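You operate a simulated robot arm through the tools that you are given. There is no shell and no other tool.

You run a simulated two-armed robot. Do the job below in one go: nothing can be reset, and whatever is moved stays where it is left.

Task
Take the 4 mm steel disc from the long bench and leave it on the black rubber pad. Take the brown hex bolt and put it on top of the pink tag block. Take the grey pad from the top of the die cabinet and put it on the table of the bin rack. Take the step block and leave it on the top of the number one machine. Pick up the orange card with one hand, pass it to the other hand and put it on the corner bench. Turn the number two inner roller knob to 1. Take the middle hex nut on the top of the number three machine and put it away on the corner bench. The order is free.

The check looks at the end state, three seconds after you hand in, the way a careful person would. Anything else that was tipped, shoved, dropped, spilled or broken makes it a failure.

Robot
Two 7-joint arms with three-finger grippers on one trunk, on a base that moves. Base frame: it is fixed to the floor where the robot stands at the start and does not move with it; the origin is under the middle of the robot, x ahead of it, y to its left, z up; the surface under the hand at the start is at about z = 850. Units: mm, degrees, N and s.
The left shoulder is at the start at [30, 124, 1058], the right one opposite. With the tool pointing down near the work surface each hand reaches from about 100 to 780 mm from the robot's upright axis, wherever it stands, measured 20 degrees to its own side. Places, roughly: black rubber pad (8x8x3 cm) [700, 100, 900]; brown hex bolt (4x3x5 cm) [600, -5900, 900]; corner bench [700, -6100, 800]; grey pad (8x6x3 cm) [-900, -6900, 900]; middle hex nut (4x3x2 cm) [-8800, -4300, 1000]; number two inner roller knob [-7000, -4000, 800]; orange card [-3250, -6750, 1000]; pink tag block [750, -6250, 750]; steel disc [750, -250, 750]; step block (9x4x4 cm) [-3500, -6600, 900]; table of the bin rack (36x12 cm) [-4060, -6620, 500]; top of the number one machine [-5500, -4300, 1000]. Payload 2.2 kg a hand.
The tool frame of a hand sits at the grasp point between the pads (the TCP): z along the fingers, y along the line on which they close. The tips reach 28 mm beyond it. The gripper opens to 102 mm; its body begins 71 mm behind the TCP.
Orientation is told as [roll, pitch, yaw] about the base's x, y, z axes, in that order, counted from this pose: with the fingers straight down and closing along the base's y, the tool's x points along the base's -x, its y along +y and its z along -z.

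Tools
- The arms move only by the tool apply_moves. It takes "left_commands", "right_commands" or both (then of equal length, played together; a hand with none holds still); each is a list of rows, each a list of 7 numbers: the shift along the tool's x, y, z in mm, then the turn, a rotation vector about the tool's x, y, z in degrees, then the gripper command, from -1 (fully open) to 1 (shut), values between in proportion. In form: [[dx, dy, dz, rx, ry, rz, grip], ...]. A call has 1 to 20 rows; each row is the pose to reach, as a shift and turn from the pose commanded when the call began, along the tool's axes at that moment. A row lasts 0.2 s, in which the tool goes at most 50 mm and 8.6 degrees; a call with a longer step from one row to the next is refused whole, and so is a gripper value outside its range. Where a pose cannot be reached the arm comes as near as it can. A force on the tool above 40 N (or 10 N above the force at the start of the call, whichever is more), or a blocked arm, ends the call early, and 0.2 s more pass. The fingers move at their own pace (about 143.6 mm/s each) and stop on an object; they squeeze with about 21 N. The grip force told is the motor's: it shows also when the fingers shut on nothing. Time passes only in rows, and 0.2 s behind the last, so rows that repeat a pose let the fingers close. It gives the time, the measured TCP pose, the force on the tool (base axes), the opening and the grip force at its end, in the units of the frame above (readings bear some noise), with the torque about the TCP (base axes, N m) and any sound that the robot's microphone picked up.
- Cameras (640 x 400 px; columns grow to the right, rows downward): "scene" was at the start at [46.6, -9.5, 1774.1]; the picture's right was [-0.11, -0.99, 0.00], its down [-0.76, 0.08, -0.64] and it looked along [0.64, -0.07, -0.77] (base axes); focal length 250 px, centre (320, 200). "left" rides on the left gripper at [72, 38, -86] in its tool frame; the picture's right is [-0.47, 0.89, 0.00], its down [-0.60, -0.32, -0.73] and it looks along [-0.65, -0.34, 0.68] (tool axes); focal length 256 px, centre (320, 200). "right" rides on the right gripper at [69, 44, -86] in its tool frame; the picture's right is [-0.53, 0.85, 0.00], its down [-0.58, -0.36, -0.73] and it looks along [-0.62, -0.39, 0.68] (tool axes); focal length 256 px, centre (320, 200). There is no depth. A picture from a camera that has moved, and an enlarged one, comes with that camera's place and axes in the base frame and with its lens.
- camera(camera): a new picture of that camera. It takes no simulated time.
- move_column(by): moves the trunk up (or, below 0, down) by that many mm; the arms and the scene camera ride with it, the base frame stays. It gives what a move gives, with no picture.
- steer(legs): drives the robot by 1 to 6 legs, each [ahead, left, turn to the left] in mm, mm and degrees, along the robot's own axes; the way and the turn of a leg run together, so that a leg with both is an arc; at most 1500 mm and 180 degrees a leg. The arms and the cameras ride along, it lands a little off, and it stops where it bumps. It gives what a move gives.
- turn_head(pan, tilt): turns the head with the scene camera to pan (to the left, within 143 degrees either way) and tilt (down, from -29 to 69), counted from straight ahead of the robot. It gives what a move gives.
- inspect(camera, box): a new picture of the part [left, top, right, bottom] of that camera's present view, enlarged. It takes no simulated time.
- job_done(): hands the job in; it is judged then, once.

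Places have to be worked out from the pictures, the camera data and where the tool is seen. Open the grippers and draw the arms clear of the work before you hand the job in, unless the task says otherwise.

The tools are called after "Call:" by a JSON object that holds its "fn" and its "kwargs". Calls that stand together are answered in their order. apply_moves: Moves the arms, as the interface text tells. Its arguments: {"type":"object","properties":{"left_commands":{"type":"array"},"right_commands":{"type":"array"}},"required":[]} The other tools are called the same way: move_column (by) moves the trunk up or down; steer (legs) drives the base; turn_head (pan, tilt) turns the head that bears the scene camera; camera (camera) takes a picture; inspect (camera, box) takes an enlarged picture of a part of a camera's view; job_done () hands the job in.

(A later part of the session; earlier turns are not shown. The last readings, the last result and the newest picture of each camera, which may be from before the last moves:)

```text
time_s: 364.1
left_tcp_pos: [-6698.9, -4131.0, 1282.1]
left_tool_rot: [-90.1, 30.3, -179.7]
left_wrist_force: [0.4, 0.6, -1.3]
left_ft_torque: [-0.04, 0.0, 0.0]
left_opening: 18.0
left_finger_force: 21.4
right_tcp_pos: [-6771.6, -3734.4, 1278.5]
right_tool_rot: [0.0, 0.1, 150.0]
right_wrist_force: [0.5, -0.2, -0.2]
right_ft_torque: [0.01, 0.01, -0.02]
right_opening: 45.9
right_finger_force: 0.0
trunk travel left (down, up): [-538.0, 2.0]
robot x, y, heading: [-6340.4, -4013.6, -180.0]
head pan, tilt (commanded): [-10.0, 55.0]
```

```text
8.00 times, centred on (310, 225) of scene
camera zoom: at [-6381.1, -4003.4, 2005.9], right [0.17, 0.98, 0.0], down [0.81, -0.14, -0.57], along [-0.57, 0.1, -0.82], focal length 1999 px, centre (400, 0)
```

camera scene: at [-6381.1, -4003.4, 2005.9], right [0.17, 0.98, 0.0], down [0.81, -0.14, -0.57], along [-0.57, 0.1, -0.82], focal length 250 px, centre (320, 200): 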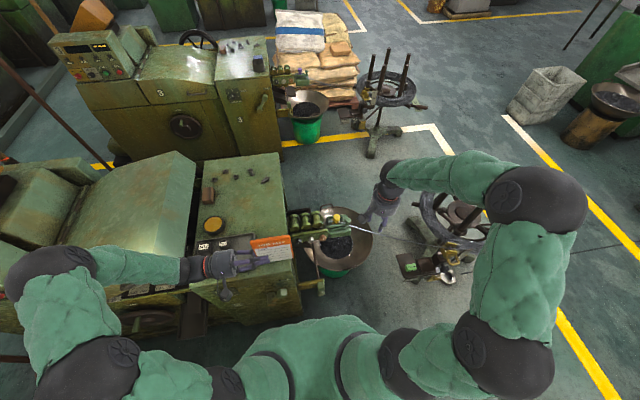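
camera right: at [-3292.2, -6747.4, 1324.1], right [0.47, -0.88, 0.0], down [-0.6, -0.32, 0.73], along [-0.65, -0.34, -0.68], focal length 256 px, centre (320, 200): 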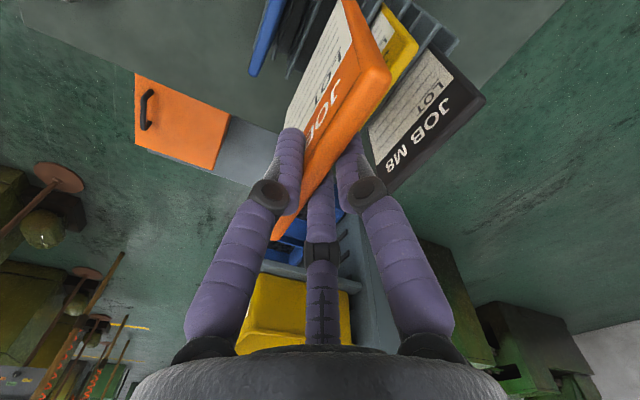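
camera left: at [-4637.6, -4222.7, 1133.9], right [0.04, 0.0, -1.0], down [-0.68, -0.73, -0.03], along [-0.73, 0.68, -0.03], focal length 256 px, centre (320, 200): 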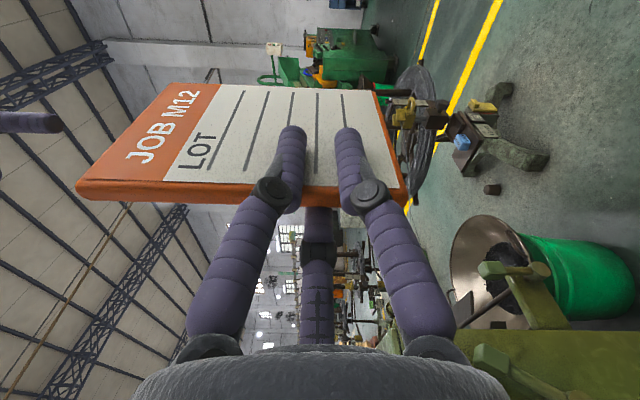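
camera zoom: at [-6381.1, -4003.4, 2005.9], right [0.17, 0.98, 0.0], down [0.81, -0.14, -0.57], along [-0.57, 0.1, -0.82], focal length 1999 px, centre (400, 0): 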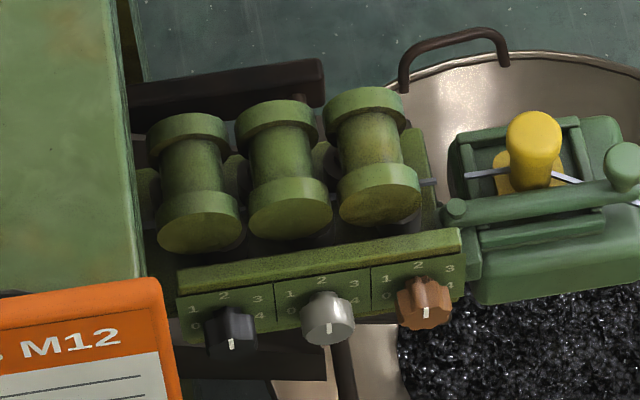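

I need a front view of the knobs. I lower the trunk part-way, then bring the right hand in front of the bracket, pitching its fingers forward.

Call:
{"fn": "move_column", "kwargs": {"by": -138}}

Call:
{"fn": "apply_moves", "kwargs": {"right_commands": [[0.5, 15.2, 16.4, -4.09, -7.08, 0, 0.1], [0.9, 30.3, 32.7, -8.18, -14.17, 0, 0.1], [1.4, 45.5, 49.1, -12.27, -21.25, 0, 0.1], [1.9, 60.7, 65.5, -16.36, -28.34, 0, 0.1], [2.3, 75.8, 81.8, -20.45, -35.42, 0, 0.1], [2.8, 91, 98.2, -24.54, -42.51, 0, 0.1], [3.2, 106.1, 114.5, -28.63, -49.59, 0, 0.1], [3.7, 121.3, 130.9, -32.72, -56.68, 0, 0.1], [4.2, 136.5, 147.3, -36.81, -63.76, 0, 0.1], [4.6, 151.6, 163.6, -40.9, -70.85, 0, 0.1], [5.1, 166.8, 180, -45, -77.94, 0, 0.1]]}}

Call:
{"fn": "camera", "kwargs": {"camera": "right"}}

Call:
{"fn": "camera", "kwargs": {"camera": "scene"}}

```text
time_s: 365.7
left_tcp_pos: [-6697.8, -4131.3, 1143.5]
left_tool_rot: [-90.0, 30.2, -179.8]
left_wrist_force: [-0.4, -0.6, 0.2]
left_ft_torque: [-0.05, 0.0, -0.01]
left_opening: 17.9
left_finger_force: 21.0
right_tcp_pos: [-6770.8, -3732.4, 1139.8]
right_tool_rot: [0.0, 0.1, 149.9]
right_wrist_force: [0.0, 0.0, -1.0]
right_ft_torque: [0.01, -0.01, 0.0]
right_opening: 45.8
right_finger_force: 0.0
trunk travel left (down, up): [-400.0, 140.0]
robot x, y, heading: [-6341.6, -4018.0, -180.1]
head pan, tilt (commanded): [-10.0, 55.0]
```

```text
time_s: 368.3
left_tcp_pos: [-6697.3, -4128.9, 1143.4]
left_tool_rot: [-90.0, 30.2, -179.8]
left_wrist_force: [-0.3, 0.3, -0.7]
left_ft_torque: [-0.04, 0.01, -0.01]
left_opening: 17.6
left_finger_force: 20.7
right_tcp_pos: [-6940.1, -3965.0, 1033.3]
right_tool_rot: [77.9, -72.2, 95.7]
right_wrist_force: [20.9, 21.8, 23.2]
right_ft_torque: [-0.68, -3.49, 4.02]
right_opening: 46.0
right_finger_force: 0.0
right hand out of reach, approached as far as the arm can: row 5, 6, 7, 8, 9, 10, 11
trunk travel left (down, up): [-400.0, 140.0]
robot x, y, heading: [-6340.9, -4011.9, 179.7]
head pan, tilt (commanded): [-10.0, 55.0]
stopped in row 11 (right hand): the force on the tool passed its limit at 186 N (the readings are from after the stop); the commanded pose is now the measured one
```

```text
taken
camera right: at [-6856.7, -4035.0, 985.6], right [-0.11, -0.64, 0.76], down [0.75, 0.45, 0.49], along [-0.65, 0.63, 0.43], focal length 256 px, centre (320, 200)
```

right: 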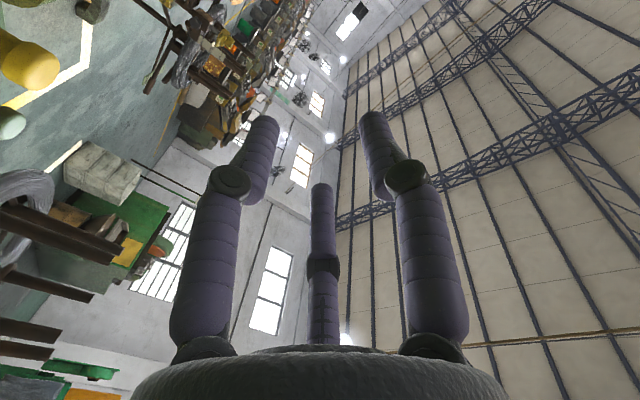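

```text
taken
camera scene: at [-6379.0, -4000.8, 1867.8], right [0.18, 0.98, 0.0], down [0.81, -0.14, -0.57], along [-0.57, 0.1, -0.82], focal length 250 px, centre (320, 200)
```

scene: 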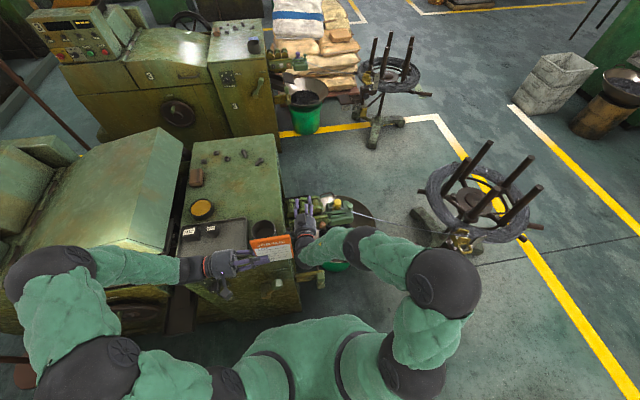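

The right hand came out of reach, strayed and pressed on something (186 N peak). I look closely before moving anything.

Call:
{"fn": "inspect", "kwargs": {"camera": "scene", "box": [230, 170, 370, 290]}}

Call:
{"fn": "inspect", "kwargs": {"camera": "scene", "box": [180, 140, 320, 260]}}

Call:
{"fn": "camera", "kwargs": {"camera": "left"}}

```text
3.33 times, centred on (300, 230) of scene
camera zoom: at [-6379.0, -4000.8, 1867.8], right [0.18, 0.98, 0.0], down [0.81, -0.14, -0.57], along [-0.57, 0.1, -0.82], focal length 833 px, centre (387, 100)
```

zoom: 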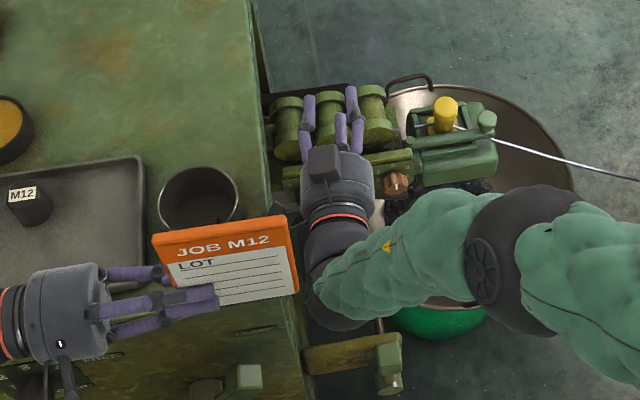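

```text
3.33 times, centred on (250, 200) of scene
camera zoom: at [-6379.0, -4000.8, 1867.8], right [0.18, 0.98, 0.0], down [0.81, -0.14, -0.57], along [-0.57, 0.1, -0.82], focal length 833 px, centre (553, 200)
```

zoom: 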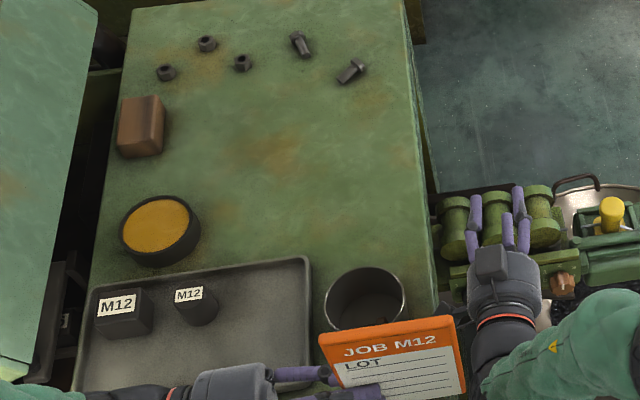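

```text
taken
camera left: at [-6616.7, -4215.9, 1146.1], right [0.04, 0.0, -1.0], down [-0.68, -0.73, -0.03], along [-0.73, 0.68, -0.03], focal length 256 px, centre (320, 200)
```

left: 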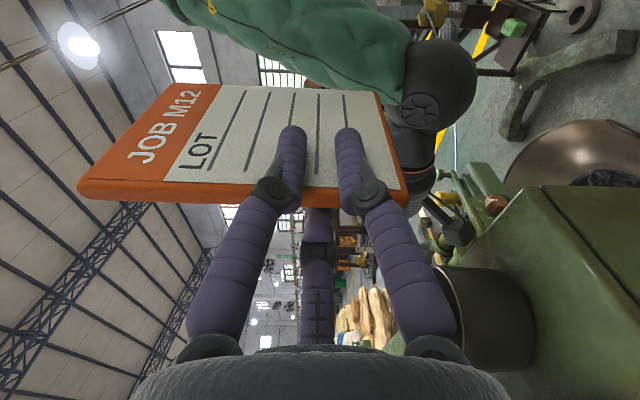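

The right hand now points at -x but its camera housing rests against machine 2's top edge; nothing else is touched. I lift everything clear with the trunk.

Call:
{"fn": "move_column", "kwargs": {"by": 130}}

Call:
{"fn": "camera", "kwargs": {"camera": "scene"}}

Call:
{"fn": "camera", "kwargs": {"camera": "right"}}

```text
time_s: 369.9
left_tcp_pos: [-6700.0, -4131.0, 1273.5]
left_tool_rot: [-89.9, 30.2, -179.8]
left_wrist_force: [0.6, 0.4, -0.2]
left_ft_torque: [-0.04, 0.0, 0.02]
left_opening: 17.8
left_finger_force: 20.9
right_tcp_pos: [-6941.2, -3966.8, 1162.8]
right_tool_rot: [77.8, -72.4, 95.9]
right_wrist_force: [-0.5, 0.3, -0.8]
right_ft_torque: [0.02, -0.01, -0.04]
right_opening: 45.8
right_finger_force: 0.0
trunk travel left (down, up): [-530.0, 10.0]
robot x, y, heading: [-6335.9, -4012.6, 180.0]
head pan, tilt (commanded): [-10.0, 55.0]
```

```text
taken
camera scene: at [-6381.3, -4002.7, 1997.7], right [0.18, 0.98, 0.0], down [0.81, -0.14, -0.57], along [-0.56, 0.1, -0.82], focal length 250 px, centre (320, 200)
```

scene: 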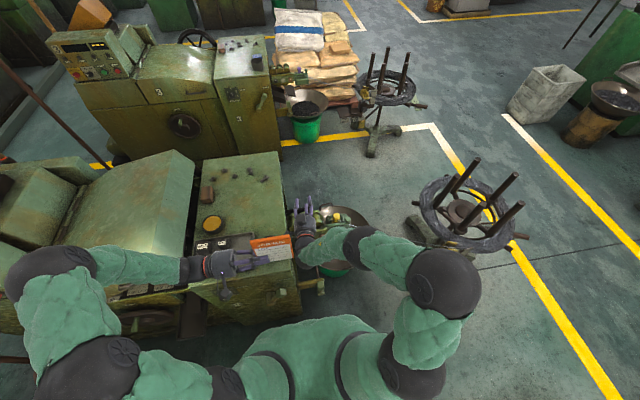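

```text
taken
camera right: at [-6858.4, -4036.2, 1115.2], right [-0.11, -0.64, 0.76], down [0.75, 0.45, 0.49], along [-0.65, 0.63, 0.43], focal length 256 px, centre (320, 200)
```

right: 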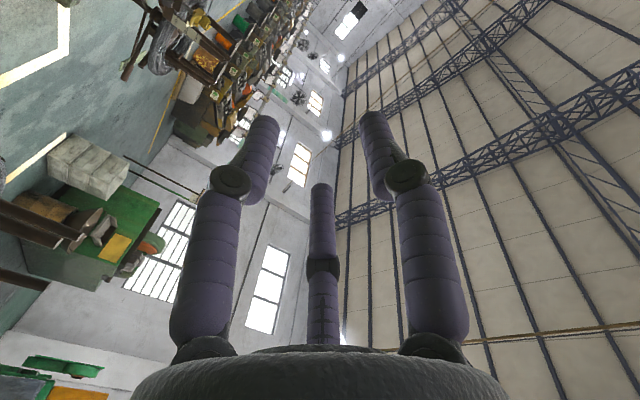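

Forces are zero now. I turn the right hand back to pointing down, at a comfortable distance, so that its camera can look forward-down at the knobs.

Call:
{"fn": "apply_moves", "kwargs": {"right_commands": [[-0.3, -7, -11, -1.35, 7.31, -3.71, 0.1], [-0.6, -14, -22, -2.7, 14.62, -7.42, 0.1], [-0.9, -21, -33, -4.05, 21.93, -11.13, 0.1], [-1.2, -28, -44, -5.4, 29.23, -14.83, 0.1], [-1.5, -35, -55, -6.75, 36.54, -18.54, 0.1], [-1.8, -42, -66, -8.1, 43.85, -22.25, 0.1], [-2.2, -49, -77, -9.45, 51.16, -25.96, 0.1], [-2.5, -56, -88, -10.8, 58.47, -29.67, 0.1], [-2.8, -63, -99, -12.15, 65.78, -33.38, 0.1], [-3.1, -70, -110, -13.5, 73.08, -37.08, 0.1], [-3.4, -77, -121, -14.85, 80.39, -40.79, 0.1], [-3.7, -83.7, -132.4, -16.2, 87.7, -44.5, 0.1]]}}

Call:
{"fn": "camera", "kwargs": {"camera": "right"}}

Call:
{"fn": "camera", "kwargs": {"camera": "scene"}}

```text
time_s: 372.4
left_tcp_pos: [-6700.3, -4130.5, 1272.3]
left_tool_rot: [-90.1, 30.1, -179.8]
left_wrist_force: [-0.2, 1.4, -1.0]
left_ft_torque: [-0.05, -0.02, -0.01]
left_opening: 18.0
left_finger_force: 21.0
right_tcp_pos: [-6799.5, -3898.2, 1150.2]
right_tool_rot: [-0.1, 0.1, -147.4]
right_wrist_force: [0.1, -0.7, 0.0]
right_ft_torque: [-0.01, -0.02, -0.02]
right_opening: 45.9
right_finger_force: 0.1
right hand out of reach, approached as far as the arm can: row 1, 2, 3
trunk travel left (down, up): [-530.0, 10.0]
robot x, y, heading: [-6339.4, -4013.7, 180.1]
head pan, tilt (commanded): [-10.0, 55.0]
```

```text
taken
camera right: at [-6718.2, -3897.7, 1236.2], right [0.01, -1.0, 0.0], down [-0.68, -0.01, 0.73], along [-0.73, 0.0, -0.68], focal length 256 px, centre (320, 200)
```

right: 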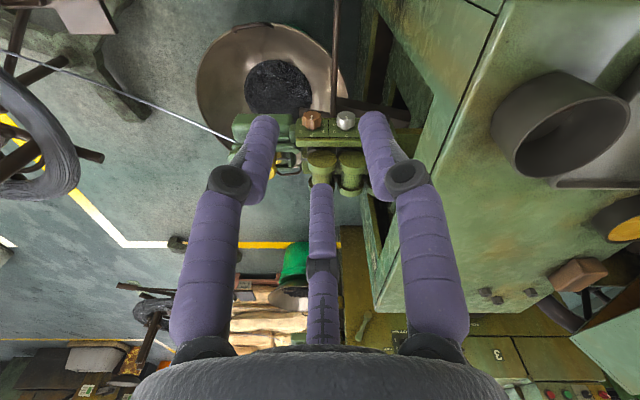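

```text
taken
camera scene: at [-6381.7, -4002.9, 1997.9], right [0.18, 0.98, 0.0], down [0.81, -0.14, -0.57], along [-0.56, 0.1, -0.82], focal length 250 px, centre (320, 200)
```

scene: 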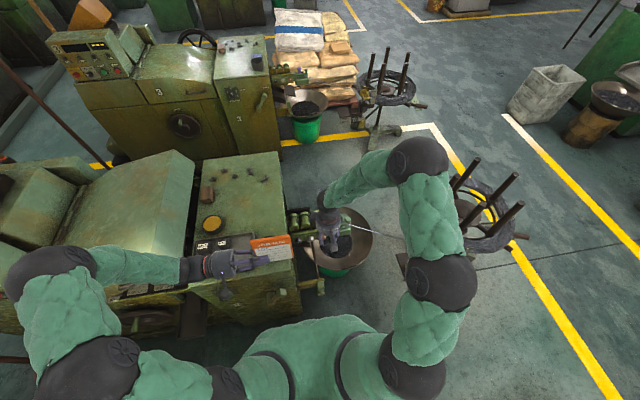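

The hand camera sees the knobs (image upside down). I lower it to a nearer, unobstructed viewing spot.

Call:
{"fn": "apply_moves", "kwargs": {"right_commands": [[-12, 11, 34, 0, 0, 0, 0.1], [-24, 22, 68, 0, 0, 0, 0.1], [-36, 34, 102, 0, 0, 0, 0.1], [-48, 45, 136, 0, 0, 0, 0.1], [-60, 56, 170, 0, 0, 0, 0.1], [-68.5, 65.4, 206, 0, 0, 0, 0.1]]}}

Call:
{"fn": "camera", "kwargs": {"camera": "right"}}

```text
time_s: 373.9
left_tcp_pos: [-6699.9, -4130.8, 1272.5]
left_tool_rot: [-90.0, 30.2, -179.8]
left_wrist_force: [0.2, -0.1, -1.5]
left_ft_torque: [-0.04, -0.01, -0.01]
left_opening: 17.8
left_finger_force: 20.7
right_tcp_pos: [-6822.3, -3990.4, 942.1]
right_tool_rot: [-0.2, 0.1, -147.6]
right_wrist_force: [-1.7, 0.0, 0.6]
right_ft_torque: [-0.01, -0.06, 0.01]
right_opening: 45.9
right_finger_force: 0.1
trunk travel left (down, up): [-530.0, 10.0]
robot x, y, heading: [-6337.1, -4011.4, 179.9]
head pan, tilt (commanded): [-10.0, 55.0]
```

```text
taken
camera right: at [-6741.7, -3990.9, 1029.2], right [0.0, -1.0, 0.0], down [-0.68, -0.01, 0.73], along [-0.73, 0.0, -0.68], focal length 256 px, centre (320, 200)
```

right: 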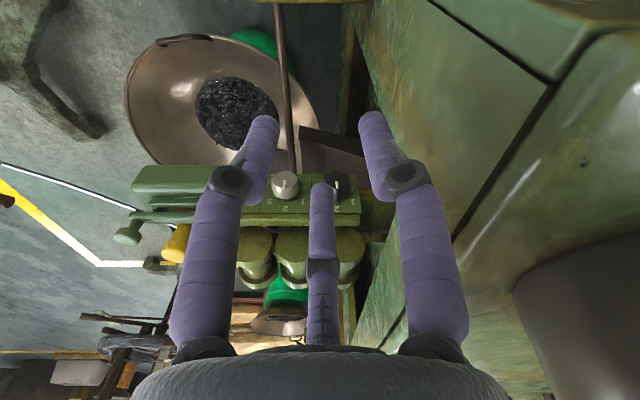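

Call:
{"fn": "inspect", "kwargs": {"camera": "right", "box": [230, 150, 390, 250]}}

Call:
{"fn": "inspect", "kwargs": {"camera": "right", "box": [320, 165, 370, 215]}}

```text
4.00 times, centred on (310, 200) of right
camera zoom: at [-6741.7, -3990.9, 1029.2], right [0.0, -1.0, 0.0], down [-0.68, -0.01, 0.73], along [-0.73, 0.0, -0.68], focal length 1024 px, centre (360, 200)
```

zoom: 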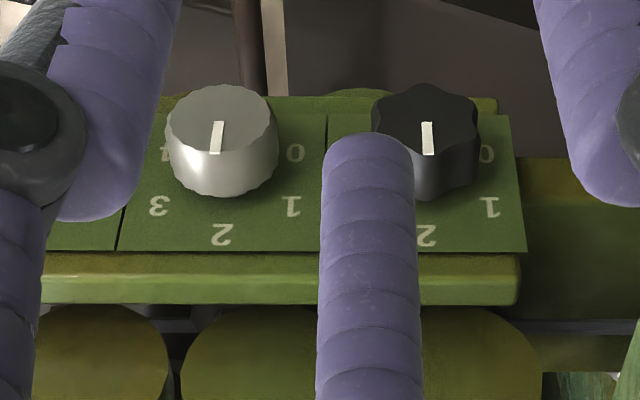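

```text
8.00 times, centred on (345, 190) of right
camera zoom: at [-6741.7, -3990.9, 1029.2], right [0.0, -1.0, 0.0], down [-0.68, -0.01, 0.73], along [-0.73, 0.0, -0.68], focal length 2048 px, centre (120, 280)
```

zoom: 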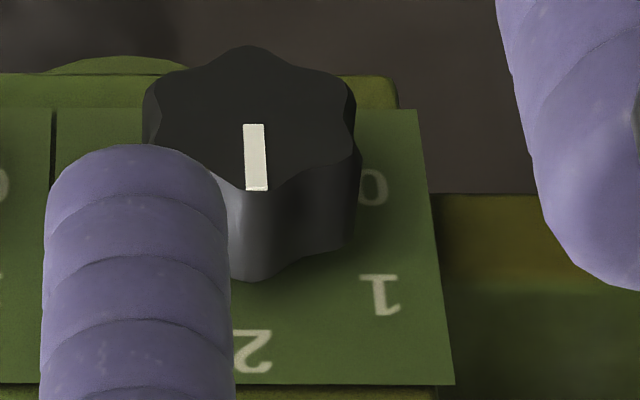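

The inner knob points straight up at "2"; "1" is about 55° to the left (counterclockwise). Its axis is at about y -4013, z 793, front face x -6959. I back the hand off a little and turn the wrist so the camera will sit on the free side.

Call:
{"fn": "apply_moves", "kwargs": {"right_commands": [[2.8, -6, -6.4, 0, 0, -8.06, 0.1], [5.7, -12, -13, 0, 0, -16.1, 0.1], [8.5, -18, -19, 0, 0, -24.2, 0.1], [11.3, -24, -26, 0, 0, -32.2, 0], [14.2, -30, -32, 0, 0, -40.3, -0.1], [17, -37, -39, 0, 0, -48.3, -0.1], [20, -43, -45, 0, 0, -56.4, -0.1], [22.7, -49, -52, 0, 0, -64.4, -0.1], [25.5, -54.9, -58, 0, 0, -72.5, -0.1]]}}

Call:
{"fn": "camera", "kwargs": {"camera": "scene"}}

```text
time_s: 375.9
left_tcp_pos: [-6699.4, -4131.6, 1273.5]
left_tool_rot: [-90.0, 30.2, -179.7]
left_wrist_force: [-0.8, 0.6, -0.4]
left_ft_torque: [-0.03, 0.0, 0.03]
left_opening: 17.7
left_finger_force: 21.4
right_tcp_pos: [-6830.5, -3929.2, 1002.0]
right_tool_rot: [0.0, 0.2, -74.9]
right_wrist_force: [-0.2, 0.2, 0.4]
right_ft_torque: [-0.01, 0.0, -0.02]
right_opening: 56.2
right_finger_force: 0.0
trunk travel left (down, up): [-530.0, 10.0]
robot x, y, heading: [-6344.1, -4012.7, 179.9]
head pan, tilt (commanded): [-10.0, 55.0]
```

```text
taken
camera scene: at [-6381.1, -4002.3, 1997.9], right [0.18, 0.98, 0.0], down [0.81, -0.14, -0.57], along [-0.56, 0.1, -0.82], focal length 250 px, centre (320, 200)
```

scene: 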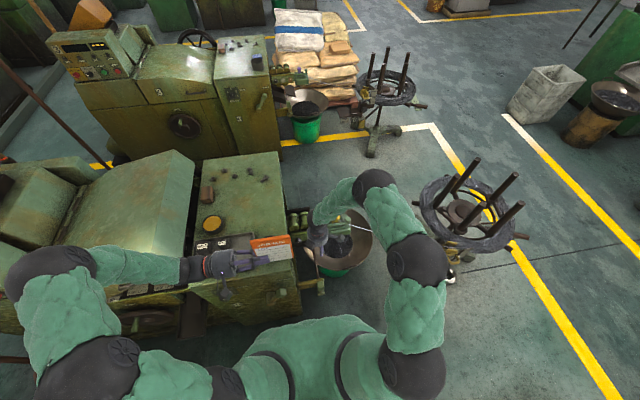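

That worked. I lower the hand (still pointing down) in front of the bracket, then swing the fingers forward there.

Call:
{"fn": "apply_moves", "kwargs": {"right_commands": [[-4.3, -7.7, 40, 0, 0, 0, -0.1], [-8.7, -15.4, 80, 0, 0, 0, -0.1], [-13, -23.1, 120, 0, 0, 0, -0.1], [-17.4, -30.8, 160, 0, 0, 0, -0.1], [-21.7, -38.5, 197, 0, 0, 0, -0.1], [-21.7, -38.5, 197, 0, 0, 0, -0.1]]}}

Call:
{"fn": "apply_moves", "kwargs": {"right_commands": [[-2.3, -0.6, 2, 8.18, -0.15, 0, -0.1], [-4.7, -1.3, 4, 16.37, -0.3, 0, -0.1], [-7, -1.9, 6, 24.55, -0.45, 0, -0.1], [-9.3, -2.5, 8, 32.73, -0.6, 0, -0.1], [-11.7, -3.2, 10, 40.92, -0.75, 0, -0.1], [-14, -3.8, 12.5, 49.1, -0.9, 0, -0.1]]}}

Call:
{"fn": "inspect", "kwargs": {"camera": "scene", "box": [230, 170, 400, 300]}}

Call:
{"fn": "camera", "kwargs": {"camera": "right"}}

```text
time_s: 377.2
left_tcp_pos: [-6699.3, -4129.8, 1273.7]
left_tool_rot: [-90.1, 30.2, -179.8]
left_wrist_force: [0.3, -0.7, -1.3]
left_ft_torque: [-0.04, -0.06, -0.01]
left_opening: 17.8
left_finger_force: 21.6
right_tcp_pos: [-6862.0, -3960.6, 805.7]
right_tool_rot: [0.0, 0.1, -74.9]
right_wrist_force: [0.0, 0.3, -0.3]
right_ft_torque: [0.0, 0.02, -0.04]
right_opening: 56.1
right_finger_force: 0.1
trunk travel left (down, up): [-530.0, 10.0]
robot x, y, heading: [-6338.7, -4012.0, 179.9]
head pan, tilt (commanded): [-10.0, 55.0]
```

```text
time_s: 378.6
left_tcp_pos: [-6697.9, -4127.1, 1274.2]
left_tool_rot: [-89.9, 30.1, -179.9]
left_wrist_force: [0.7, -0.1, -1.0]
left_ft_torque: [-0.05, 0.03, -0.02]
left_opening: 18.0
left_finger_force: 20.8
right_tcp_pos: [-6881.3, -4008.6, 814.3]
right_tool_rot: [-42.4, 2.3, -77.9]
right_wrist_force: [0.5, 0.5, -0.7]
right_ft_torque: [-0.01, -0.01, 0.01]
right_opening: 56.3
right_finger_force: 0.1
right hand out of reach, approached as far as the arm can: row 4, 5, 6
trunk travel left (down, up): [-530.0, 10.0]
robot x, y, heading: [-6339.3, -4014.2, 179.5]
head pan, tilt (commanded): [-10.0, 55.0]
stopped in row 6 (right hand): the force on the tool passed its limit at 276 N (the readings are from after the stop); the commanded pose is now the measured one
```

```text
3.08 times, centred on (315, 235) of scene
camera zoom: at [-6379.1, -3998.5, 1997.8], right [0.18, 0.98, 0.0], down [0.81, -0.15, -0.57], along [-0.56, 0.1, -0.82], focal length 769 px, centre (335, 92)
```

zoom: 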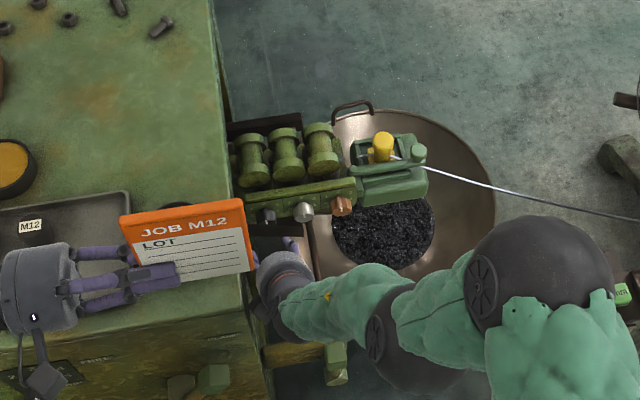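

```text
taken
camera right: at [-6808.0, -3923.0, 849.6], right [0.72, -0.37, -0.59], down [0.35, -0.55, 0.76], along [-0.61, -0.75, -0.26], focal length 256 px, centre (320, 200)
```

right: 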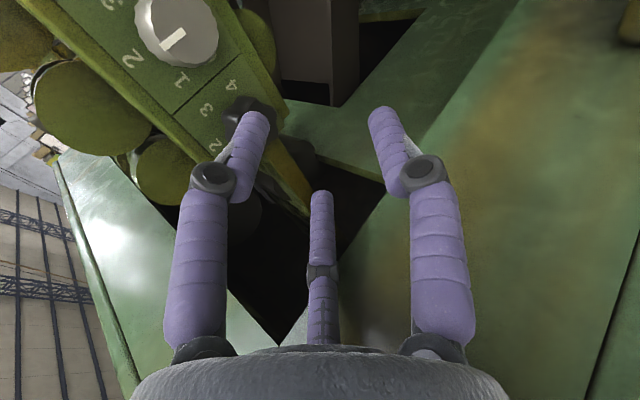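

The arm again could not take that posture and bumped the cabinet wall (now free, no force). I ease the hand back out to pointing down before trying a better stance.

Call:
{"fn": "apply_moves", "kwargs": {"right_commands": [[18, 4, -10, 0, 0, 0, -0.1], [36, 9, -21, 0, 0, 0, -0.1], [53.3, 13.3, -31, -7, 0, 0, -0.1], [53.3, 13.3, -31, -14, 0, 0, -0.1], [53.3, 13.3, -31, -21, 0, 0, -0.1], [53.3, 13.3, -31, -28, 0, 0, -0.1], [53.3, 13.3, -31, -35, 0, 0, -0.1], [53.3, 13.3, -31, -42.4, 0, 0, -0.1]]}}

Call:
{"fn": "inspect", "kwargs": {"camera": "scene", "box": [230, 170, 400, 300]}}

Call:
{"fn": "camera", "kwargs": {"camera": "right"}}

```text
time_s: 380.4
left_tcp_pos: [-6700.3, -4129.5, 1272.2]
left_tool_rot: [-89.9, 30.2, -179.9]
left_wrist_force: [0.0, -0.3, -0.3]
left_ft_torque: [-0.06, -0.02, -0.03]
left_opening: 17.9
left_finger_force: 21.0
right_tcp_pos: [-6862.9, -3953.2, 828.2]
right_tool_rot: [0.2, 2.3, -77.8]
right_wrist_force: [0.0, -0.7, -0.4]
right_ft_torque: [0.01, 0.02, 0.0]
right_opening: 56.3
right_finger_force: 0.2
right hand out of reach, approached as far as the arm can: row 1, 2
trunk travel left (down, up): [-530.0, 10.0]
robot x, y, heading: [-6340.7, -4015.2, 179.6]
head pan, tilt (commanded): [-10.0, 55.0]
```

```text
3.08 times, centred on (315, 235) of scene
camera zoom: at [-6381.6, -4002.3, 1997.9], right [0.18, 0.98, 0.0], down [0.81, -0.15, -0.57], along [-0.56, 0.1, -0.82], focal length 769 px, centre (335, 92)
```

zoom: 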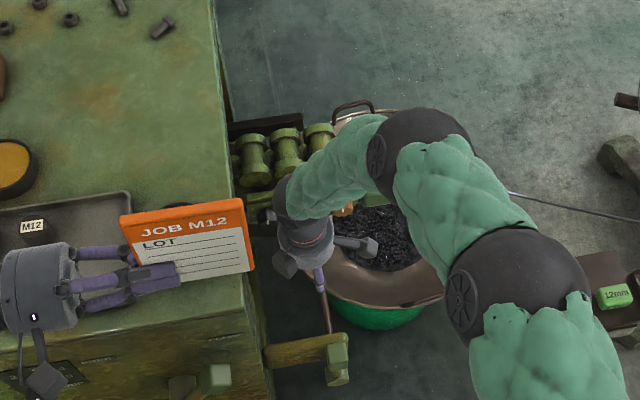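

```text
taken
camera right: at [-6834.7, -3879.5, 917.0], right [0.94, -0.34, -0.02], down [-0.23, -0.67, 0.71], along [-0.26, -0.66, -0.71], focal length 256 px, centre (320, 200)
```

right: 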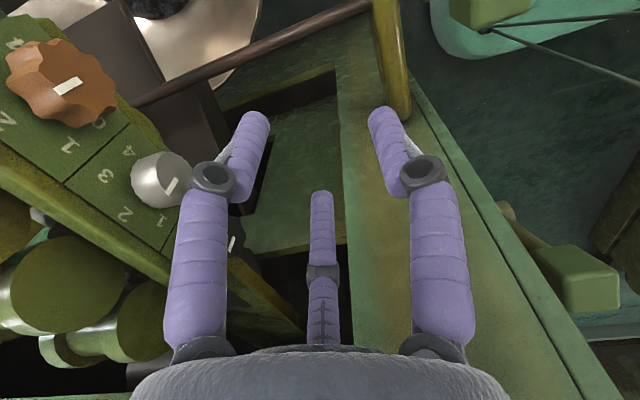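

The picture shows my elbow was beyond the hand - too close a stance. I raise the hand and reposition the robot further back, about (-6220, -3750), heading 200°, so the arm can reach straight forward to the knob.

Call:
{"fn": "apply_moves", "kwargs": {"right_commands": [[0, 0, -45, 0, 0, 0, -0.1], [0, 0, -90, 0, 0, 0, -0.1], [0, 0, -135, 0, 0, 0, -0.1], [0, 0, -180, 0, 0, 0, -0.1], [0, 0, -225, 0, 0, 0, -0.1], [0, 0, -270, 0, 0, 0, -0.1], [0, 0, -315, 0, 0, 0, -0.1], [0, 0, -340, 0, 0, 0, -0.1]]}}

Call:
{"fn": "steer", "kwargs": {"legs": [[0, -264, 0], [-115, 0, 0], [0, 0, 20.4]]}}

Call:
{"fn": "turn_head", "kwargs": {"pan": 0, "tilt": 50}}

Call:
{"fn": "camera", "kwargs": {"camera": "scene"}}

```text
time_s: 382.2
left_tcp_pos: [-6699.6, -4130.2, 1272.9]
left_tool_rot: [-90.1, 30.1, -179.9]
left_wrist_force: [-0.7, 0.9, -0.8]
left_ft_torque: [-0.04, 0.02, -0.05]
left_opening: 17.7
left_finger_force: 21.0
right_tcp_pos: [-6861.2, -3965.9, 1168.9]
right_tool_rot: [0.2, 2.3, -77.9]
right_wrist_force: [0.9, -0.5, 0.7]
right_ft_torque: [-0.02, 0.04, 0.03]
right_opening: 56.0
right_finger_force: 0.0
trunk travel left (down, up): [-530.0, 10.0]
robot x, y, heading: [-6339.5, -4013.6, 179.4]
head pan, tilt (commanded): [-10.0, 55.0]
```

```text
time_s: 386.1
left_tcp_pos: [-6519.7, -3984.7, 1272.5]
left_tool_rot: [-90.0, 30.1, -159.1]
left_wrist_force: [-0.4, 0.8, -0.3]
left_ft_torque: [-0.03, -0.03, 0.03]
left_opening: 17.5
left_finger_force: 20.7
right_tcp_pos: [-6730.2, -3888.9, 1168.3]
right_tool_rot: [0.0, 2.3, -57.1]
right_wrist_force: [0.8, -0.4, 0.8]
right_ft_torque: [-0.01, -0.01, -0.02]
right_opening: 56.1
right_finger_force: 0.0
trunk travel left (down, up): [-530.0, 10.0]
robot x, y, heading: [-6221.9, -3746.5, -159.3]
head pan, tilt (commanded): [-10.0, 55.0]
```

```text
time_s: 386.8
left_tcp_pos: [-6520.1, -3985.8, 1273.7]
left_tool_rot: [-90.1, 30.2, -159.1]
left_wrist_force: [-0.2, 1.0, -1.7]
left_ft_torque: [-0.03, -0.03, -0.02]
left_opening: 17.5
left_finger_force: 20.9
right_tcp_pos: [-6728.4, -3890.1, 1168.4]
right_tool_rot: [0.0, 2.4, -57.0]
right_wrist_force: [-0.7, 0.4, -0.3]
right_ft_torque: [-0.01, 0.0, 0.0]
right_opening: 56.1
right_finger_force: 0.0
trunk travel left (down, up): [-530.0, 10.0]
robot x, y, heading: [-6221.0, -3748.6, -159.3]
head pan, tilt (commanded): [0.0, 50.0]
```

```text
taken
camera scene: at [-6269.1, -3766.1, 2004.4], right [-0.35, 0.94, 0.0], down [0.72, 0.27, -0.64], along [-0.6, -0.23, -0.77], focal length 250 px, centre (320, 200)
```

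scene: 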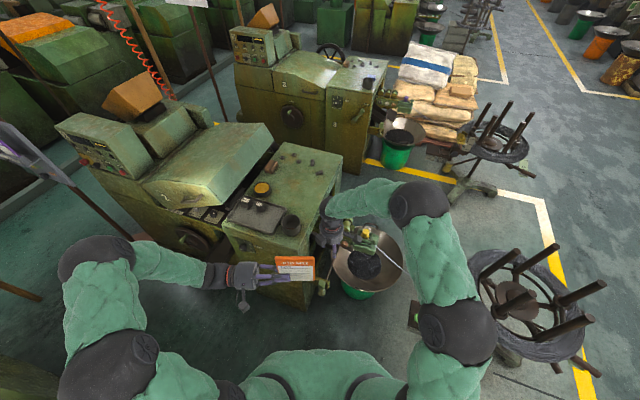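

Good stance. I extend the right hand (pointing down) over the bracket at z≈1120, so that the arm is well stretched before swinging the fingers forward.

Call:
{"fn": "apply_moves", "kwargs": {"right_commands": [[0, -40, 10, 0, 0, 0, -0.1], [0, -80, 20, 0, 0, 0, -0.1], [0, -120, 30, 0, 0, 0, -0.1]]}}

```text
time_s: 387.6
left_tcp_pos: [-6522.7, -3985.9, 1272.1]
left_tool_rot: [-90.0, 30.3, -159.1]
left_wrist_force: [-0.9, 0.1, -0.9]
left_ft_torque: [-0.02, -0.01, -0.01]
left_opening: 17.8
left_finger_force: 21.0
right_tcp_pos: [-6832.7, -3952.5, 1138.0]
right_tool_rot: [0.2, 2.4, -57.2]
right_wrist_force: [-0.3, -0.5, 1.1]
right_ft_torque: [0.01, -0.03, 0.01]
right_opening: 56.3
right_finger_force: 0.0
trunk travel left (down, up): [-530.0, 10.0]
robot x, y, heading: [-6225.8, -3749.0, -159.6]
head pan, tilt (commanded): [0.0, 50.0]
```

Call:
{"fn": "apply_moves", "kwargs": {"right_commands": [[33, -18, 6, 0, 0, 0, -0.1], [66, -37, 12, 0, 0, 0, -0.1], [98, -55.6, 18, 0, 0, 0, -0.1], [98, -55.6, 18, 0, 0, 0, -0.1]]}}

Call:
{"fn": "camera", "kwargs": {"camera": "scene"}}

```text
time_s: 388.6
left_tcp_pos: [-6520.0, -3984.8, 1273.1]
left_tool_rot: [-90.0, 30.1, -159.1]
left_wrist_force: [-1.0, 0.1, -0.4]
left_ft_torque: [0.0, -0.05, -0.03]
left_opening: 18.1
left_finger_force: 21.0
right_tcp_pos: [-6931.6, -3900.1, 1125.3]
right_tool_rot: [0.0, 2.4, -57.1]
right_wrist_force: [-0.7, -0.3, 0.2]
right_ft_torque: [0.01, -0.02, 0.02]
right_opening: 56.0
right_finger_force: 0.0
trunk travel left (down, up): [-530.0, 10.0]
robot x, y, heading: [-6223.8, -3745.1, -159.5]
head pan, tilt (commanded): [0.0, 50.0]
```

```text
taken
camera scene: at [-6268.9, -3766.5, 2004.4], right [-0.35, 0.94, 0.0], down [0.72, 0.27, -0.64], along [-0.6, -0.23, -0.77], focal length 250 px, centre (320, 200)
```

scene: 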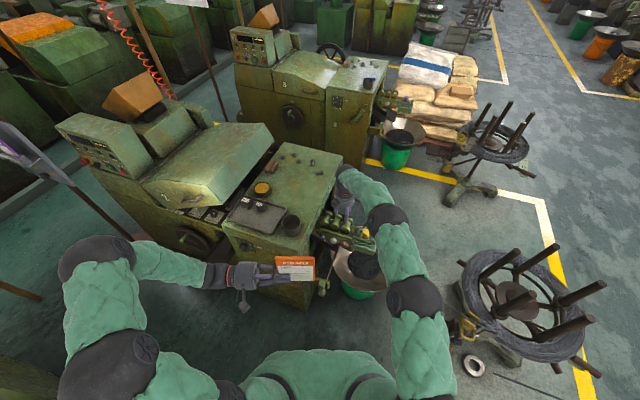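

Arm is well extended. I swing the fingers forward in two stages, checking reach after the first.

Call:
{"fn": "apply_moves", "kwargs": {"right_commands": [[0, 0, 0, 7.87, 2.1, 0, -0.1], [0, 0, 0, 15.73, 4.2, 0, -0.1], [0, 0, 0, 23.6, 6.3, 0, -0.1], [0, 0, 0, 31.47, 8.4, 0, -0.1], [0, 0, 0, 39.33, 10.5, 0, -0.1]]}}

Call:
{"fn": "camera", "kwargs": {"camera": "scene"}}

```text
time_s: 389.8
left_tcp_pos: [-6520.5, -3984.4, 1273.4]
left_tool_rot: [-89.9, 30.1, -159.1]
left_wrist_force: [0.4, 0.0, -1.4]
left_ft_torque: [-0.04, -0.04, 0.0]
left_opening: 17.8
left_finger_force: 21.1
right_tcp_pos: [-6930.3, -3900.7, 1125.8]
right_tool_rot: [-40.0, 12.0, -60.8]
right_wrist_force: [-0.2, 0.1, -0.2]
right_ft_torque: [-0.02, -0.03, -0.02]
right_opening: 56.3
right_finger_force: 0.0
trunk travel left (down, up): [-530.0, 10.0]
robot x, y, heading: [-6228.7, -3745.9, -159.5]
head pan, tilt (commanded): [0.0, 50.0]
```

```text
taken
camera scene: at [-6268.3, -3765.6, 2004.4], right [-0.35, 0.94, 0.0], down [0.72, 0.27, -0.64], along [-0.6, -0.23, -0.77], focal length 250 px, centre (320, 200)
```

scene: 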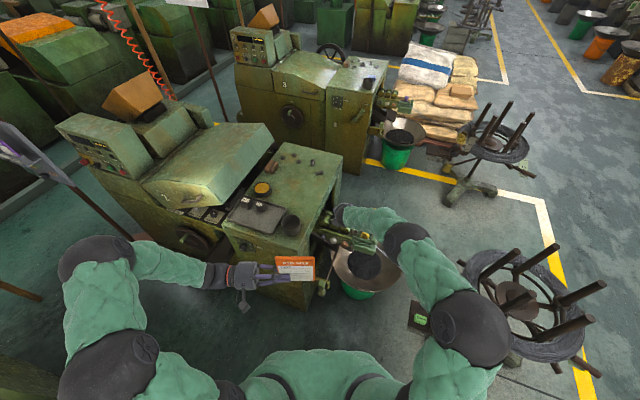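

Reach is fine this time. I complete the swing.

Call:
{"fn": "apply_moves", "kwargs": {"right_commands": [[0, 0, 0, 7.87, 2.1, 0, -0.1], [0, 0, 0, 15.73, 4.2, 0, -0.1], [0, 0, 0, 23.6, 6.3, 0, -0.1], [0, 0, 0, 31.47, 8.4, 0, -0.1], [0, 0, 0, 39.33, 10.5, 0, -0.1], [0, 0, 0, 47.2, 12.6, 0, -0.1], [0, 0, 0, 55.07, 14.7, 0, -0.1], [0, 0, 0, 55.07, 14.7, 0, -0.1]]}}

Call:
{"fn": "camera", "kwargs": {"camera": "scene"}}

Call:
{"fn": "camera", "kwargs": {"camera": "right"}}

```text
time_s: 391.6
left_tcp_pos: [-6521.0, -3983.2, 1272.5]
left_tool_rot: [-90.0, 30.1, -159.1]
left_wrist_force: [0.5, -0.7, -0.6]
left_ft_torque: [-0.01, -0.02, 0.03]
left_opening: 17.7
left_finger_force: 20.9
right_tcp_pos: [-6898.3, -3978.6, 1161.1]
right_tool_rot: [-94.7, 16.7, -78.2]
right_wrist_force: [1.1, 1.0, -0.2]
right_ft_torque: [0.01, -0.01, 0.03]
right_opening: 56.1
right_finger_force: 0.0
right hand out of reach, approached as far as the arm can: row 4, 5, 6, 7, 8
trunk travel left (down, up): [-530.0, 10.0]
robot x, y, heading: [-6222.7, -3747.4, -159.4]
head pan, tilt (commanded): [0.0, 50.0]
```

```text
taken
camera scene: at [-6268.9, -3764.9, 2004.4], right [-0.35, 0.94, 0.0], down [0.72, 0.27, -0.64], along [-0.6, -0.23, -0.77], focal length 250 px, centre (320, 200)
```

scene: 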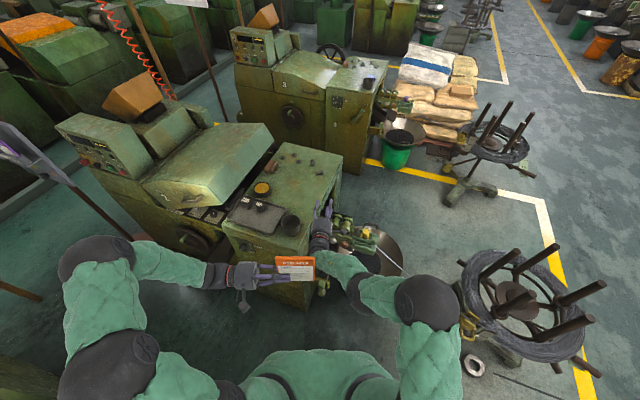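

```text
taken
camera right: at [-6834.7, -3881.4, 1133.2], right [-0.01, -0.28, -0.96], down [0.87, -0.47, 0.12], along [-0.49, -0.84, 0.25], focal length 256 px, centre (320, 200)
```

right: 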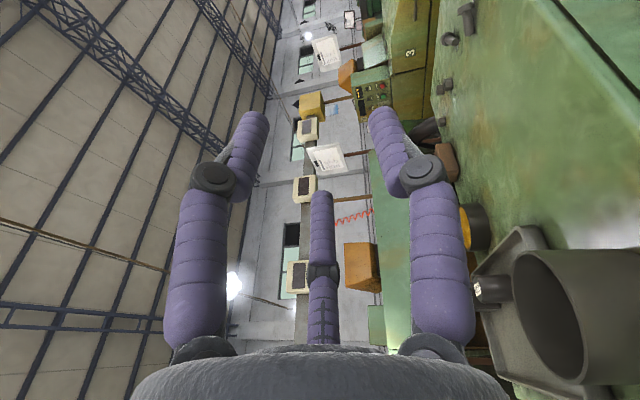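

The fingers point forward now, only somewhat left of plan, which suits the knob's place. I lower the trunk 300 mm, bringing the hand in front of the bracket.

Call:
{"fn": "move_column", "kwargs": {"by": -300}}

Call:
{"fn": "camera", "kwargs": {"camera": "scene"}}

Call:
{"fn": "camera", "kwargs": {"camera": "right"}}

```text
time_s: 394.6
left_tcp_pos: [-6521.5, -3983.9, 972.2]
left_tool_rot: [-90.0, 30.1, -159.1]
left_wrist_force: [0.8, -0.6, -1.0]
left_ft_torque: [-0.05, -0.01, 0.0]
left_opening: 17.8
left_finger_force: 21.0
right_tcp_pos: [-6899.0, -3978.0, 861.9]
right_tool_rot: [-94.6, 16.8, -78.0]
right_wrist_force: [0.1, -0.2, -0.8]
right_ft_torque: [-0.01, -0.01, -0.02]
right_opening: 56.1
right_finger_force: 0.1
trunk travel left (down, up): [-230.0, 310.0]
robot x, y, heading: [-6226.5, -3750.6, -159.3]
head pan, tilt (commanded): [0.0, 50.0]
```

```text
taken
camera scene: at [-6269.1, -3765.9, 1704.5], right [-0.35, 0.94, 0.0], down [0.72, 0.27, -0.64], along [-0.6, -0.23, -0.77], focal length 250 px, centre (320, 200)
```

scene: 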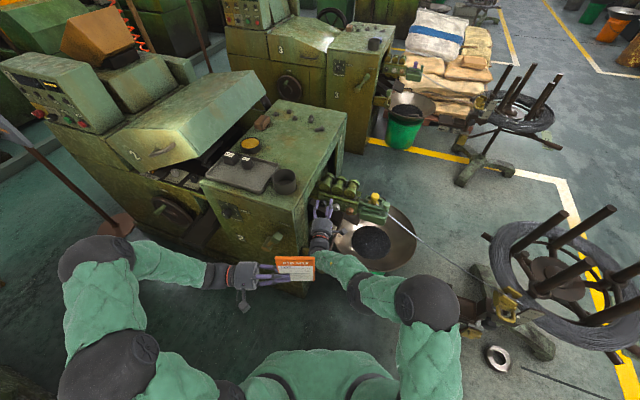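

```text
taken
camera right: at [-6835.0, -3881.7, 833.2], right [-0.01, -0.28, -0.96], down [0.87, -0.47, 0.13], along [-0.49, -0.84, 0.25], focal length 256 px, centre (320, 200)
```

right: 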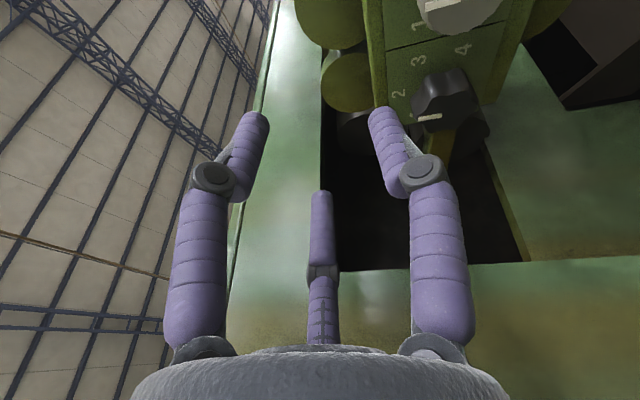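

The black knob is in view and still at "2". I enlarge it to measure its centre from here.

Call:
{"fn": "inspect", "kwargs": {"camera": "right", "box": [370, 40, 510, 180]}}

Call:
{"fn": "inspect", "kwargs": {"camera": "scene", "box": [280, 160, 380, 260]}}

```text
2.86 times, centred on (440, 110) of right
camera zoom: at [-6835.0, -3881.7, 833.2], right [-0.01, -0.28, -0.96], down [0.87, -0.47, 0.13], along [-0.49, -0.84, 0.25], focal length 731 px, centre (-23, 457)
```

zoom: 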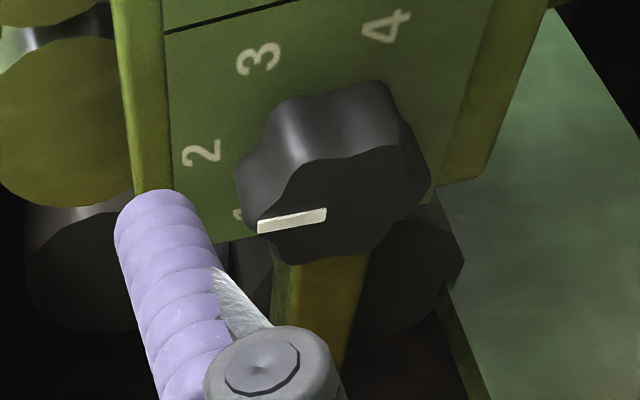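

```text
4.00 times, centred on (330, 210) of scene
camera zoom: at [-6269.1, -3765.9, 1704.5], right [-0.35, 0.94, 0.0], down [0.72, 0.27, -0.64], along [-0.6, -0.23, -0.77], focal length 1000 px, centre (280, 160)
```

zoom: 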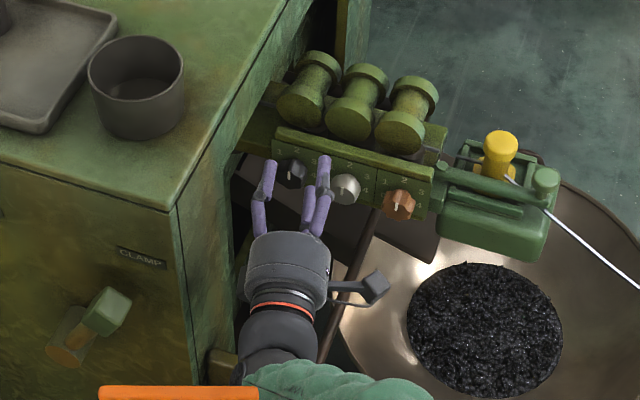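

Knob axis refined to y≈-4012, z≈791. I narrow the fingers to 46 mm, lower the trunk 77 mm to knob height and shift to a point 60 mm before it on my line of approach.

Call:
{"fn": "move_column", "kwargs": {"by": -77}}

Call:
{"fn": "apply_moves", "kwargs": {"right_commands": [[-4, -1.5, -2.5, 0, 0, 0, 0.1], [-8.4, -3, -5, 0, 0, 0, 0.1], [-12.6, -4.5, -7.5, 0, 0, 0, 0.1], [-16.8, -5.9, -9.7, 0, 0, 0, 0.1], [-16.8, -5.9, -9.7, 0, 0, 0, 0.1]]}}

Call:
{"fn": "camera", "kwargs": {"camera": "right"}}

Call:
{"fn": "inspect", "kwargs": {"camera": "scene", "box": [270, 160, 370, 260]}}

```text
time_s: 395.7
left_tcp_pos: [-6520.2, -3984.8, 896.0]
left_tool_rot: [-90.1, 30.1, -159.1]
left_wrist_force: [0.0, 0.9, -0.4]
left_ft_torque: [-0.05, -0.01, -0.02]
left_opening: 17.8
left_finger_force: 21.3
right_tcp_pos: [-6898.9, -3978.0, 785.0]
right_tool_rot: [-94.5, 16.7, -78.0]
right_wrist_force: [-0.1, -0.3, 0.4]
right_ft_torque: [-0.02, -0.01, 0.01]
right_opening: 56.2
right_finger_force: 0.0
trunk travel left (down, up): [-153.0, 387.0]
robot x, y, heading: [-6227.5, -3748.1, -159.8]
head pan, tilt (commanded): [0.0, 50.0]
```

```text
time_s: 396.9
left_tcp_pos: [-6519.9, -3984.7, 895.5]
left_tool_rot: [-90.0, 30.1, -159.1]
left_wrist_force: [0.7, 0.5, -1.1]
left_ft_torque: [-0.04, 0.02, -0.01]
left_opening: 18.0
left_finger_force: 21.5
right_tcp_pos: [-6885.6, -3992.7, 782.9]
right_tool_rot: [-94.5, 16.9, -78.1]
right_wrist_force: [-0.2, -0.3, 0.4]
right_ft_torque: [-0.03, 0.0, 0.0]
right_opening: 46.0
right_finger_force: 0.0
trunk travel left (down, up): [-153.0, 387.0]
robot x, y, heading: [-6225.3, -3751.0, -159.4]
head pan, tilt (commanded): [0.0, 50.0]
```

```text
taken
camera right: at [-6821.5, -3896.7, 755.8], right [-0.01, -0.28, -0.96], down [0.87, -0.47, 0.13], along [-0.49, -0.84, 0.25], focal length 256 px, centre (320, 200)
```

right: 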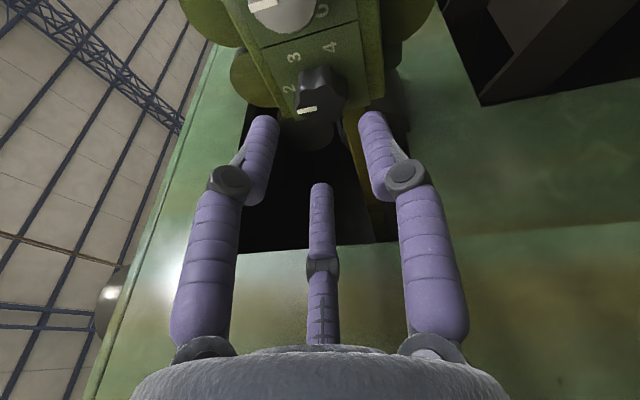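

```text
4.00 times, centred on (320, 210) of scene
camera zoom: at [-6269.2, -3766.0, 1627.4], right [-0.35, 0.94, 0.0], down [0.72, 0.27, -0.64], along [-0.6, -0.23, -0.77], focal length 1000 px, centre (320, 160)
```

zoom: 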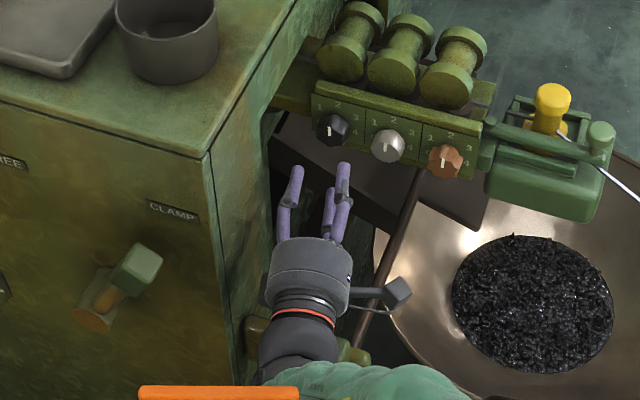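

The knob's centre lies on the hand's axis. I advance along the axis in small steps.

Call:
{"fn": "apply_moves", "kwargs": {"right_commands": [[0.2, -0.6, 12, 0, 0, 0, 0.1], [0.4, -1.2, 24, 0, 0, 0, 0.1], [0.5, -1.7, 36, 0, 0, 0, 0.1], [0.5, -1.7, 46, 0, 0, 0, 0.1], [0.5, -1.7, 46, 0, 0, 0, 0.1]]}}

Call:
{"fn": "camera", "kwargs": {"camera": "right"}}

Call:
{"fn": "inspect", "kwargs": {"camera": "scene", "box": [280, 170, 350, 240]}}

```text
time_s: 398.1
left_tcp_pos: [-6520.4, -3985.0, 895.0]
left_tool_rot: [-90.1, 30.1, -159.0]
left_wrist_force: [-0.3, 0.0, -1.2]
left_ft_torque: [-0.06, -0.06, 0.02]
left_opening: 18.0
left_finger_force: 21.1
right_tcp_pos: [-6928.6, -4003.9, 789.7]
right_tool_rot: [-94.6, 16.8, -78.1]
right_wrist_force: [-0.6, 0.1, 0.4]
right_ft_torque: [-0.01, 0.0, 0.0]
right_opening: 46.0
right_finger_force: 0.0
trunk travel left (down, up): [-153.0, 387.0]
robot x, y, heading: [-6224.8, -3748.1, -159.6]
head pan, tilt (commanded): [0.0, 50.0]
```

```text
taken
camera right: at [-6865.7, -3907.4, 761.4], right [-0.01, -0.28, -0.96], down [0.87, -0.47, 0.13], along [-0.49, -0.84, 0.25], focal length 256 px, centre (320, 200)
```

right: 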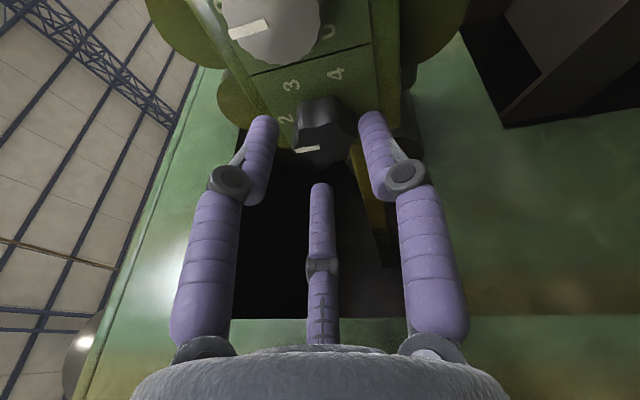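

```text
5.71 times, centred on (315, 205) of scene
camera zoom: at [-6269.2, -3766.0, 1627.4], right [-0.35, 0.94, 0.0], down [0.72, 0.27, -0.64], along [-0.6, -0.23, -0.77], focal length 1428 px, centre (349, 171)
```

zoom: 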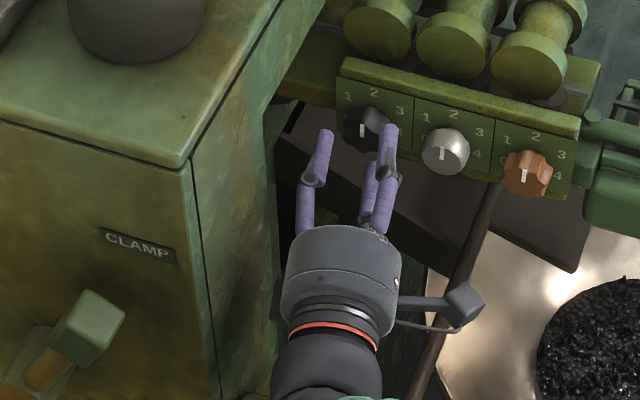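

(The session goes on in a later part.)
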